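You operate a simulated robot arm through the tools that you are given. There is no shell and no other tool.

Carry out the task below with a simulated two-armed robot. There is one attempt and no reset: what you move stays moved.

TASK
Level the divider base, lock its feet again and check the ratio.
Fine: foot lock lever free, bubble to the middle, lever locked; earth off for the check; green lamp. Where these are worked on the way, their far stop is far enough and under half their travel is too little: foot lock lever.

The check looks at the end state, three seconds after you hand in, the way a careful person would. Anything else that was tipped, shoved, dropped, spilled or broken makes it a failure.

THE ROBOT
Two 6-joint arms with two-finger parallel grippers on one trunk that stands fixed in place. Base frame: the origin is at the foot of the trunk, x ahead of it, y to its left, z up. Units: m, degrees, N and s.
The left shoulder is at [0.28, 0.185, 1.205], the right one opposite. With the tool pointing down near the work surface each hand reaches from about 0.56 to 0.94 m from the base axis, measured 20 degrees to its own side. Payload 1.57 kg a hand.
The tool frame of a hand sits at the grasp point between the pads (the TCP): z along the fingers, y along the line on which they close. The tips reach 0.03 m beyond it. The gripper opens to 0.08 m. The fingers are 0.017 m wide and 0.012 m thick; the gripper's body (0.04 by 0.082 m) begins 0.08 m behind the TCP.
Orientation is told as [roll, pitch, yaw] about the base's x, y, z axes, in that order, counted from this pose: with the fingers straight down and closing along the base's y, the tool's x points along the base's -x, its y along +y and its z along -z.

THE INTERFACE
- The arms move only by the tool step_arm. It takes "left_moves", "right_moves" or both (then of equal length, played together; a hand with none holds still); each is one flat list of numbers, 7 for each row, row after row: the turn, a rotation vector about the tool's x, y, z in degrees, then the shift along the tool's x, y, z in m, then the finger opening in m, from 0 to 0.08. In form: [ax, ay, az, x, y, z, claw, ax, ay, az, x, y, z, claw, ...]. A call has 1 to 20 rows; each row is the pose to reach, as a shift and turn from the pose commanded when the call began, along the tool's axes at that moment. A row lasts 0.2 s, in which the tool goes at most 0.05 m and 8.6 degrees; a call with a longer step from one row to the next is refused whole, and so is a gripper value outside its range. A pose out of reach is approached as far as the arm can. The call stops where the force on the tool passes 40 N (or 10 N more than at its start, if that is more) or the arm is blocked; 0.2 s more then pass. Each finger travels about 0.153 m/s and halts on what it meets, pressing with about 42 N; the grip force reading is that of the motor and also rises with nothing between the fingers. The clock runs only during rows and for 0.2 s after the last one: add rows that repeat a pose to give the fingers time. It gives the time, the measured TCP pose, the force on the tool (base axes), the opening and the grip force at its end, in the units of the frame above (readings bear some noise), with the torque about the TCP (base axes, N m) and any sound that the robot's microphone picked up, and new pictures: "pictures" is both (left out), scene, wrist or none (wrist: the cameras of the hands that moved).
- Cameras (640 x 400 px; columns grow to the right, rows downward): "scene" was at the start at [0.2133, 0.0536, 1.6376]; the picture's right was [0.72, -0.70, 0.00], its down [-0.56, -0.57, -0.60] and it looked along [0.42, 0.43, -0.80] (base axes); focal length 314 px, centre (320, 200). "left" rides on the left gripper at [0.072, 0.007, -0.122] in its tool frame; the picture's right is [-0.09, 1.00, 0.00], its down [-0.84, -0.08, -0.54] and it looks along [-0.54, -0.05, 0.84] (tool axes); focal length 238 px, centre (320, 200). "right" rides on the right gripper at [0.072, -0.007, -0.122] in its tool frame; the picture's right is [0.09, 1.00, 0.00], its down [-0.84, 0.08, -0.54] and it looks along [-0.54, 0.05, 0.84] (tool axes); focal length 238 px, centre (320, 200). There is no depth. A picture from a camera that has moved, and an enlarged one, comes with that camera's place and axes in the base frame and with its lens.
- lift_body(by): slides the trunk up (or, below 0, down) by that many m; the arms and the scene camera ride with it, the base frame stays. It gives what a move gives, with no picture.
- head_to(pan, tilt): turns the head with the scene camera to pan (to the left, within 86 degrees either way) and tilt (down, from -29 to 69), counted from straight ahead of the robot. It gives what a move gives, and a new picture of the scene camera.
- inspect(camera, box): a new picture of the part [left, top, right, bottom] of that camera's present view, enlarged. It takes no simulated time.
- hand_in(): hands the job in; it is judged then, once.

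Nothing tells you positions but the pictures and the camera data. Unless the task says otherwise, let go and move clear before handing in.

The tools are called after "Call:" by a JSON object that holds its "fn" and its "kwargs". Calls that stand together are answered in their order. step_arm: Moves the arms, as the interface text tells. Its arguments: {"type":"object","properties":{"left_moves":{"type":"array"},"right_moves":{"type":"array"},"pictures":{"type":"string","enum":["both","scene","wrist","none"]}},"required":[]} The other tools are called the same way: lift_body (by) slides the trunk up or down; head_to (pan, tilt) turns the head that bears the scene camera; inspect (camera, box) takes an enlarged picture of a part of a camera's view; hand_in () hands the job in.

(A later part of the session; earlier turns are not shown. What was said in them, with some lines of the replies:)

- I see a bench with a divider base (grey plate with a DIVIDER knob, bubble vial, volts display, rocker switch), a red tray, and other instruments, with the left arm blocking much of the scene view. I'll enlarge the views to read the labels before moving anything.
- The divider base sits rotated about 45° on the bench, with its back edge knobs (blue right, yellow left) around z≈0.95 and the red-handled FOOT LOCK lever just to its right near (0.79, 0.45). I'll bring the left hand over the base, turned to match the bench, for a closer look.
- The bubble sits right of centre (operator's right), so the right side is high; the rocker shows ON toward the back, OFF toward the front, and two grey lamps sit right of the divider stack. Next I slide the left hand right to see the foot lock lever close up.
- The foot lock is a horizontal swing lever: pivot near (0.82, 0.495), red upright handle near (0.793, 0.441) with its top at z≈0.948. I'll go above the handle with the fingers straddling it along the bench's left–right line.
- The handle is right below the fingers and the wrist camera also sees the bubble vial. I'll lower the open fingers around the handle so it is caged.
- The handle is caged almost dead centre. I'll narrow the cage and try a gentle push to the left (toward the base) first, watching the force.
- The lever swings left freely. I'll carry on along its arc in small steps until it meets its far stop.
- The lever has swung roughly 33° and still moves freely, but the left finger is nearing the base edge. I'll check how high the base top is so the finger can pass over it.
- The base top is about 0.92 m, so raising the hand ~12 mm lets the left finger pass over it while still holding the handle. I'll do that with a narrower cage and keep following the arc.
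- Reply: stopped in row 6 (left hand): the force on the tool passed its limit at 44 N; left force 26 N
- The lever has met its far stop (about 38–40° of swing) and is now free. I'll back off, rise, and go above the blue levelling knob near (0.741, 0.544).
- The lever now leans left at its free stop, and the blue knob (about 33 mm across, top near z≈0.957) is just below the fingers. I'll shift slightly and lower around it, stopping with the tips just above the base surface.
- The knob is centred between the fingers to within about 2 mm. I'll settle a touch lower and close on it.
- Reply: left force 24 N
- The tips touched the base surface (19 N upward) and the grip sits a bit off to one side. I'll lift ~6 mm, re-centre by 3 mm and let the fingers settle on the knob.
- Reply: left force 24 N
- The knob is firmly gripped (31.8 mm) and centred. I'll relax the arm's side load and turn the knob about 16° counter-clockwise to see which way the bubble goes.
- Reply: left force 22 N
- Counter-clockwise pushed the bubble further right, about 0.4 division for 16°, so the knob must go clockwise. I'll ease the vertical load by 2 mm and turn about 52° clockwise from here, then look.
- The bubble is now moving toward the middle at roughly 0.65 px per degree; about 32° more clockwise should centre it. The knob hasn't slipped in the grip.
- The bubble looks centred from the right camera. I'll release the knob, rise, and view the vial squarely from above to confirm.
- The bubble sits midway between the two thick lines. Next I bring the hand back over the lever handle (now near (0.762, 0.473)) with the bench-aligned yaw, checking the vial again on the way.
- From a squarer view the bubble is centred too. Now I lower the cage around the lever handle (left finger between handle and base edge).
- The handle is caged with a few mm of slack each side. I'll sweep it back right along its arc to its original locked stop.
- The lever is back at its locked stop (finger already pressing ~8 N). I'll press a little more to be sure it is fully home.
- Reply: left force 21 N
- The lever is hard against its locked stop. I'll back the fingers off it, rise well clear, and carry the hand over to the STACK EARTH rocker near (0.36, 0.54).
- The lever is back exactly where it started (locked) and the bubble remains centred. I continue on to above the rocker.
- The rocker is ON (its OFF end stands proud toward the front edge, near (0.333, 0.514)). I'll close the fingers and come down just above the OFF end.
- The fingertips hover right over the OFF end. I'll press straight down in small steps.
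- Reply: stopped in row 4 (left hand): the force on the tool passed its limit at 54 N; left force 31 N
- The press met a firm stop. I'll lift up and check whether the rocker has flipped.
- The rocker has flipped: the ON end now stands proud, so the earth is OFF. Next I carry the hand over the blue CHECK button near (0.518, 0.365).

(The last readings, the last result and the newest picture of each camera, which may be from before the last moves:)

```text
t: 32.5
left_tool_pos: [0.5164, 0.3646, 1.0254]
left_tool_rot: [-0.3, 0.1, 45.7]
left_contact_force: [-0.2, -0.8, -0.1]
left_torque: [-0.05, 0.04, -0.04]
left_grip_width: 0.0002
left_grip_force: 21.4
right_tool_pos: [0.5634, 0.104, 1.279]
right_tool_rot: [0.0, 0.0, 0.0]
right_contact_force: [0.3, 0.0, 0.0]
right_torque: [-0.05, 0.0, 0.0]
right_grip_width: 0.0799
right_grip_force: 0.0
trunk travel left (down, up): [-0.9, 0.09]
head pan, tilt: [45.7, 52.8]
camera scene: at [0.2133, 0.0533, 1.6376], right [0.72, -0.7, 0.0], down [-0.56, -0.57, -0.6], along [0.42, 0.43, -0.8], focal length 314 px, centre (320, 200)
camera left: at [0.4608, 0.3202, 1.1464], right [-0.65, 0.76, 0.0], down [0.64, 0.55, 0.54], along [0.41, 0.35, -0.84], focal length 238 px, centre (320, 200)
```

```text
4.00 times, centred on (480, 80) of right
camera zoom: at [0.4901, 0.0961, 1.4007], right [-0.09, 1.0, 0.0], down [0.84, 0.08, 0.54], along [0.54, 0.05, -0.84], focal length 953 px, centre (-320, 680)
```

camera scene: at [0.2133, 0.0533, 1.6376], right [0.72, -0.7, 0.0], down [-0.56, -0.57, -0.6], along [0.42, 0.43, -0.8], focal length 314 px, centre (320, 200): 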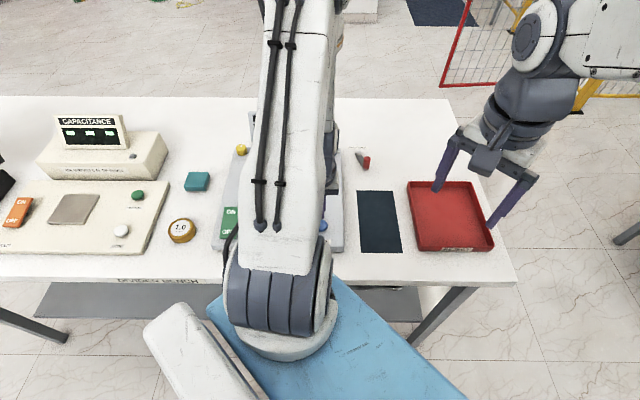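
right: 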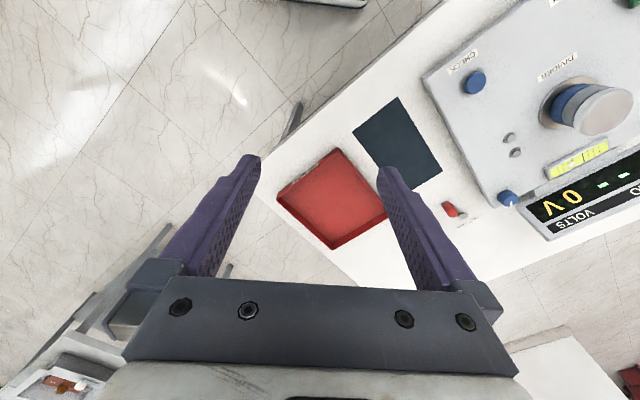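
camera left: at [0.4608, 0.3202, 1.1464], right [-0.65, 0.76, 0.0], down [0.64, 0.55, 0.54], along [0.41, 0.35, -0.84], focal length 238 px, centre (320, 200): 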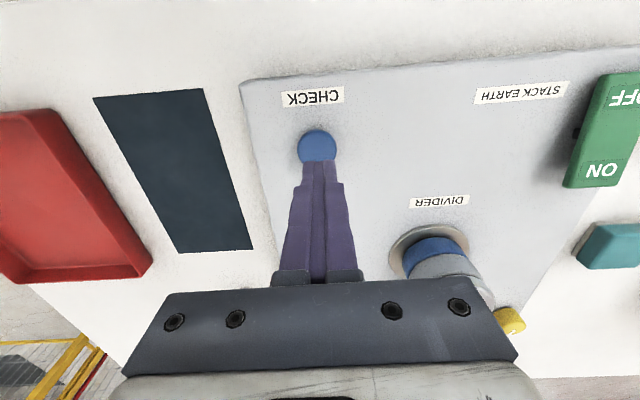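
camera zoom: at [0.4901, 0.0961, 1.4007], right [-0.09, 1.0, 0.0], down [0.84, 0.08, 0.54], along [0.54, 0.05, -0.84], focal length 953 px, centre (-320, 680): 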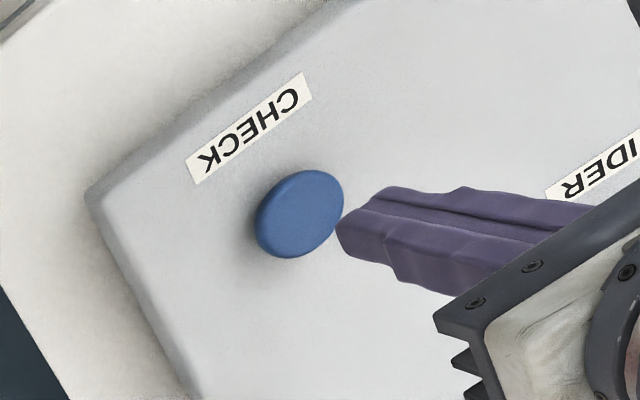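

The fingertips are over the CHECK button with only ~2 mm error. I'll press it down gently and watch the lamps with the right camera.

Call:
{"fn": "step_arm", "kwargs": {"left_moves": [0, 0, 0, 0, -0.001, 0.025, 0, 0, 0, 0, 0, -0.001, 0.038, 0, 0, 0, 0, 0, -0.001, 0.044, 0, 0, 0, 0, 0, -0.001, 0.048, 0, 0, 0, 0, 0, -0.001, 0.051, 0], "pictures": "wrist"}}

Call:
{"fn": "inspect", "kwargs": {"camera": "right", "box": [400, 50, 640, 250]}}

```text
t: 33.7
left_tool_pos: [0.5161, 0.3642, 0.9758]
left_tool_rot: [-0.2, -0.2, 45.6]
left_contact_force: [-5.1, 6.2, 32.7]
left_torque: [0.17, 0.16, -0.21]
left_grip_width: 0.0
left_grip_force: 21.0
left hand out of reach, approached as far as the arm can: row 2, 3, 4
right_tool_pos: [0.5615, 0.1046, 1.2799]
right_tool_rot: [0.1, -0.2, 0.1]
right_contact_force: [0.9, -0.4, -1.0]
right_torque: [0.02, 0.04, -0.01]
right_grip_width: 0.08
right_grip_force: 0.0
trunk travel left (down, up): [-0.9, 0.09]
head pan, tilt: [45.7, 52.8]
heard: click
camera left: at [0.461, 0.3201, 1.098], right [-0.65, 0.76, 0.0], down [0.64, 0.55, 0.54], along [0.42, 0.35, -0.84], focal length 238 px, centre (320, 200)
```

left: 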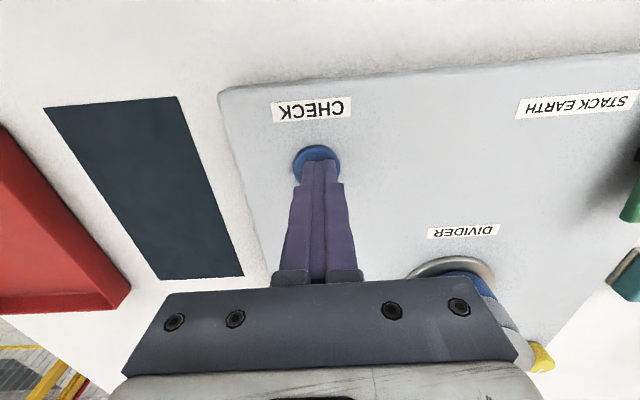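

```text
2.00 times, centred on (520, 150) of right
camera zoom: at [0.4889, 0.0961, 1.4019], right [-0.09, 1.0, 0.0], down [0.84, 0.08, 0.54], along [0.54, 0.05, -0.84], focal length 477 px, centre (-80, 300)
```

zoom: 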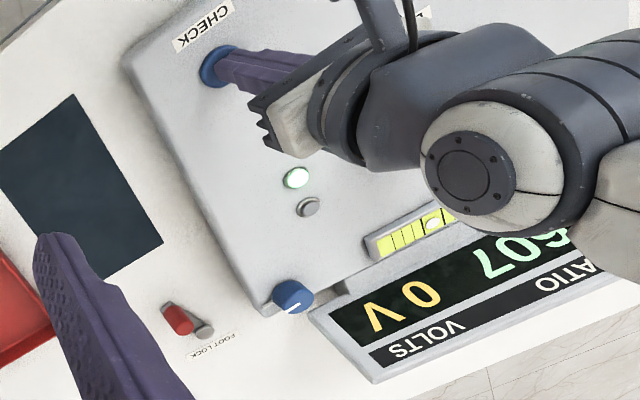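

A click sounded, the ratio display now reads a number and one lamp is lit greenish. I'll release the button by rising and then look again at lamp and display.

Call:
{"fn": "step_arm", "kwargs": {"left_moves": [0, 0, 0, 0, 0, -0.02, 0, 0, 0, 0, 0, 0, -0.06, 0, 0, 0, 0, 0, 0, -0.1, 0, 0, 0, 0, 0.03, 0.02, -0.14, 0, 0, 0, 0, 0.06, 0.05, -0.16, 0, 0, 0, 0, 0.08, 0.09, -0.17, 0], "pictures": "both"}}

Call:
{"fn": "inspect", "kwargs": {"camera": "right", "box": [400, 50, 640, 250]}}

Call:
{"fn": "inspect", "kwargs": {"camera": "right", "box": [480, 110, 560, 170]}}

```text
refused: row 4 steps farther than a row can; nothing moved
```

```text
2.00 times, centred on (520, 150) of right
camera zoom: at [0.4889, 0.0961, 1.4019], right [-0.09, 1.0, 0.0], down [0.84, 0.08, 0.54], along [0.54, 0.05, -0.84], focal length 477 px, centre (-80, 300)
```

zoom: 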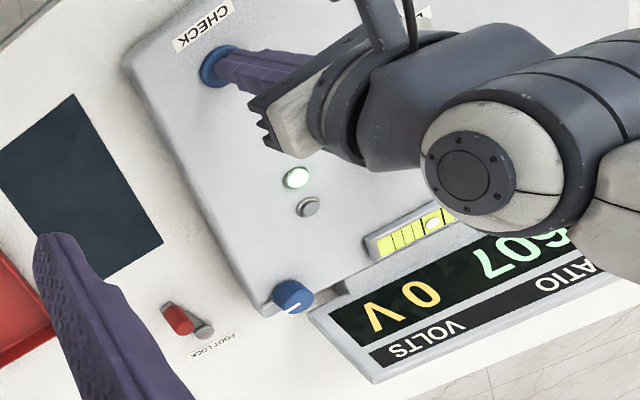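

```text
6.67 times, centred on (520, 140) of right
camera zoom: at [0.4889, 0.0961, 1.4019], right [-0.09, 1.0, 0.0], down [0.84, 0.08, 0.54], along [0.54, 0.05, -0.84], focal length 1589 px, centre (-1013, 600)
```

zoom: 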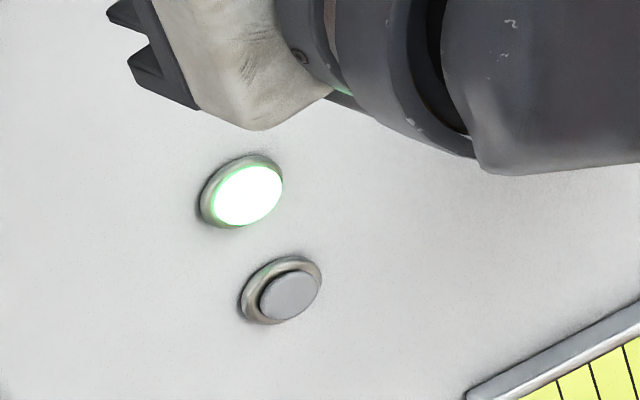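

The move was refused for one over-long step, so nothing moved; the lit lamp is clearly green. I'll rise with smaller steps.

Call:
{"fn": "step_arm", "kwargs": {"left_moves": [0, 0, 0, 0, 0, -0.02, 0, 0, 0, 0, 0, 0, -0.06, 0, 0, 0, 0, 0, 0, -0.1, 0, 0, 0, 0, 0.02, 0.015, -0.135, 0, 0, 0, 0, 0.045, 0.045, -0.15, 0, 0, 0, 0, 0.06, 0.085, -0.16, 0], "pictures": "both"}}

Call:
{"fn": "inspect", "kwargs": {"camera": "right", "box": [400, 50, 640, 250]}}

Call:
{"fn": "inspect", "kwargs": {"camera": "right", "box": [480, 110, 560, 170]}}

```text
t: 35.1
left_tool_pos: [0.416, 0.3836, 1.1348]
left_tool_rot: [-0.4, 0.3, 45.6]
left_contact_force: [0.7, -0.4, 0.7]
left_torque: [0.0, 0.0, -0.02]
left_grip_width: 0.0001
left_grip_force: 21.4
left hand out of reach, approached as far as the arm can: row 6
right_tool_pos: [0.5634, 0.1038, 1.2782]
right_tool_rot: [0.0, 0.0, 0.1]
right_contact_force: [-0.1, -0.2, 0.0]
right_torque: [0.04, -0.01, 0.03]
right_grip_width: 0.08
right_grip_force: 0.1
trunk travel left (down, up): [-0.9, 0.09]
head pan, tilt: [45.7, 52.8]
camera scene: at [0.2133, 0.0532, 1.6376], right [0.72, -0.7, 0.0], down [-0.56, -0.57, -0.6], along [0.42, 0.43, -0.8], focal length 314 px, centre (320, 200)
camera left: at [0.3604, 0.3395, 1.2559], right [-0.65, 0.76, -0.01], down [0.64, 0.55, 0.54], along [0.41, 0.34, -0.84], focal length 238 px, centre (320, 200)
```

scene: 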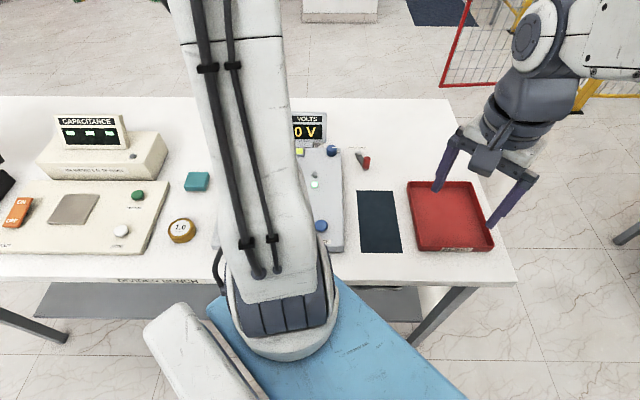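
left: 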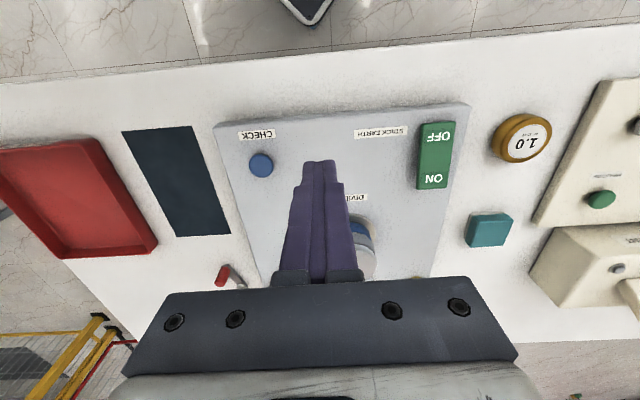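

```text
2.00 times, centred on (520, 150) of right
camera zoom: at [0.4901, 0.0961, 1.4008], right [-0.09, 1.0, 0.0], down [0.84, 0.08, 0.54], along [0.54, 0.05, -0.84], focal length 477 px, centre (-80, 300)
```

zoom: 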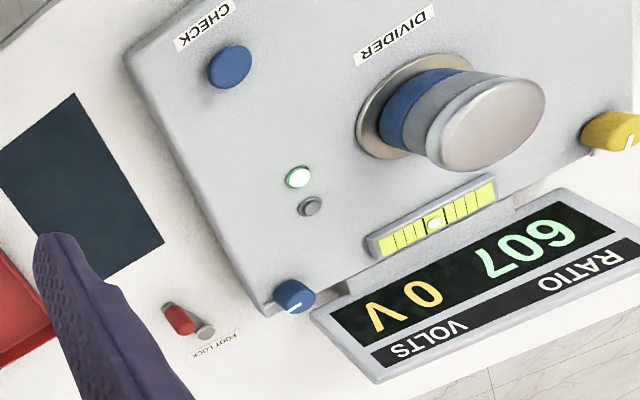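

```text
6.67 times, centred on (520, 140) of right
camera zoom: at [0.4901, 0.0961, 1.4008], right [-0.09, 1.0, 0.0], down [0.84, 0.08, 0.54], along [0.54, 0.05, -0.84], focal length 1589 px, centre (-1013, 600)
```

zoom: 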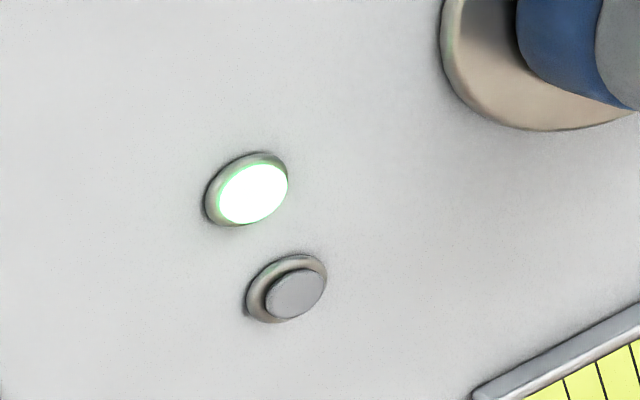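

The green lamp stays lit after release, the ratio reads 607, the lever is locked and the earth is OFF. I'll raise the hand clear and do a last inspection of everything.

Call:
{"fn": "step_arm", "kwargs": {"left_moves": [0, 0, 0, 0, 0.02, -0.03, 0.02, 0, 0, 0, 0, 0.04, -0.06, 0.04, 0, 0, 0, 0, 0.06, -0.09, 0.06, 0, 0, 0, 0, 0.06, -0.09, 0.06], "pictures": "both"}}

Call:
{"fn": "inspect", "kwargs": {"camera": "right", "box": [540, 140, 600, 180]}}

Call:
{"fn": "inspect", "kwargs": {"camera": "right", "box": [400, 50, 640, 250]}}

Call:
{"fn": "inspect", "kwargs": {"camera": "left", "box": [200, 80, 520, 280]}}

```text
t: 36.1
left_tool_pos: [0.3728, 0.4259, 1.2255]
left_tool_rot: [-0.2, 0.1, 45.7]
left_contact_force: [0.7, -0.2, -0.1]
left_torque: [-0.03, -0.01, 0.02]
left_grip_width: 0.0597
left_grip_force: 0.0
right_tool_pos: [0.5634, 0.1035, 1.28]
right_tool_rot: [0.0, 0.0, 0.1]
right_contact_force: [-0.7, -0.6, -0.1]
right_torque: [0.01, 0.01, 0.02]
right_grip_width: 0.08
right_grip_force: 0.0
trunk travel left (down, up): [-0.9, 0.09]
head pan, tilt: [45.7, 52.8]
camera scene: at [0.2132, 0.0533, 1.6376], right [0.72, -0.7, 0.0], down [-0.56, -0.57, -0.6], along [0.42, 0.43, -0.8], focal length 314 px, centre (320, 200)
camera left: at [0.3172, 0.3822, 1.3465], right [-0.65, 0.76, 0.0], down [0.64, 0.55, 0.54], along [0.41, 0.35, -0.84], focal length 238 px, centre (320, 200)
```

scene: 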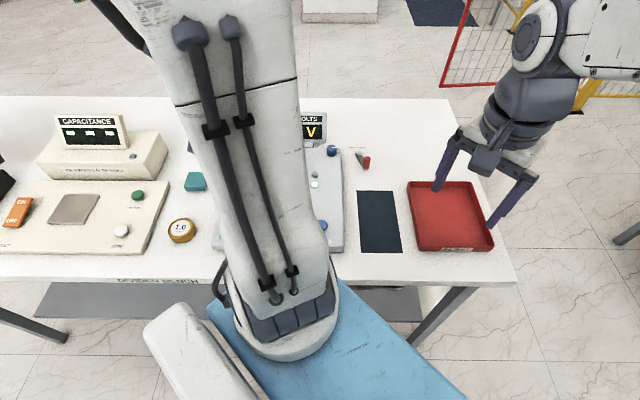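
left: 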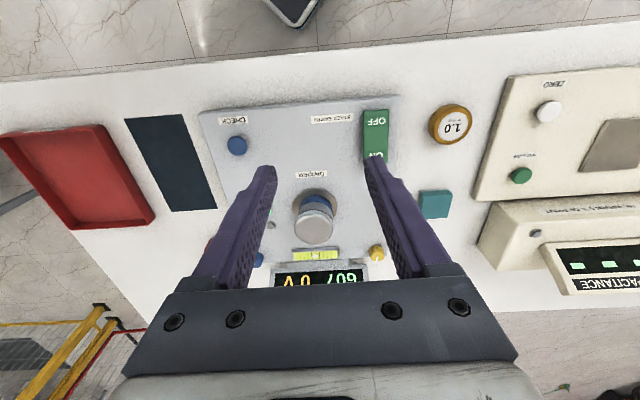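

```text
10.00 times, centred on (570, 160) of right
camera zoom: at [0.49, 0.0961, 1.4008], right [-0.09, 1.0, 0.0], down [0.84, 0.08, 0.54], along [0.54, 0.05, -0.84], focal length 2384 px, centre (-2180, 600)
```

zoom: 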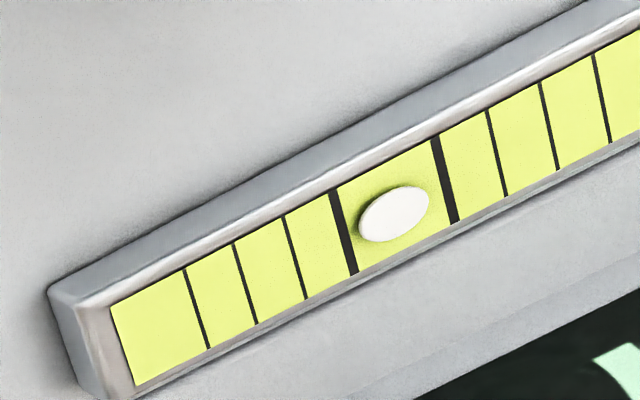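

```text
2.00 times, centred on (520, 150) of right
camera zoom: at [0.49, 0.0961, 1.4008], right [-0.09, 1.0, 0.0], down [0.84, 0.08, 0.54], along [0.54, 0.05, -0.84], focal length 477 px, centre (-80, 300)
```

zoom: 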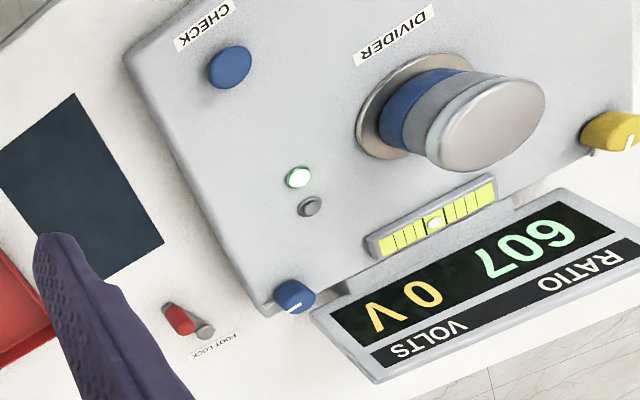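

```text
2.00 times, centred on (360, 180) of left
camera zoom: at [0.3172, 0.3822, 1.3465], right [-0.65, 0.76, 0.0], down [0.64, 0.55, 0.54], along [0.41, 0.35, -0.84], focal length 477 px, centre (240, 240)
```

zoom: 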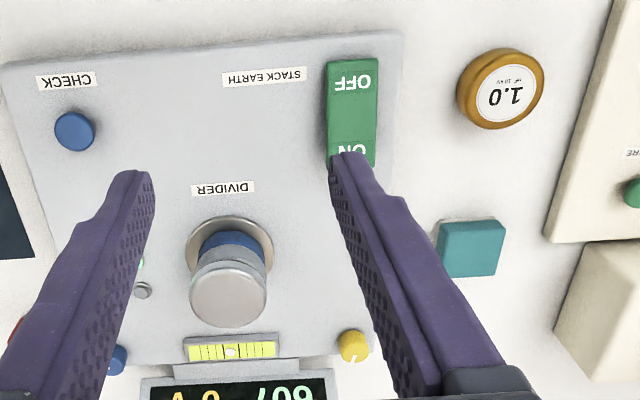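

The bubble sits between the thick lines, the foot lock lever is back on its locked stop, and the earth rocker is OFF. The green lamp is lit with ratio 607, and both hands are clear with nothing else disturbed, so I'm handing in.

Call:
{"fn": "hand_in", "kwargs": {}}

```text
The job is handed in.
```

The divider base is level, its feet are locked again, and the ratio check came up with a green lamp. I have handed the job in; no verdict on it has come back.

- **Foot lock lever:** I swung it to its far stop to free the feet, then pushed it back until it was hard against its original locked stop.
- **Bubble:** I turned the blue back-right knob clockwise until the bubble sat midway between the two thick lines. It stayed there after the feet were locked.
- **Earth:** I pressed the STACK EARTH rocker to OFF before the check. It was ON at the start and I left it OFF, because the task did not say to put it back.
- **Check:** Pressing CHECK gave a click, a green lamp that stayed lit after release, and a ratio reading of 607.

Nothing else on the bench looked disturbed, and both hands were clear when I handed in.
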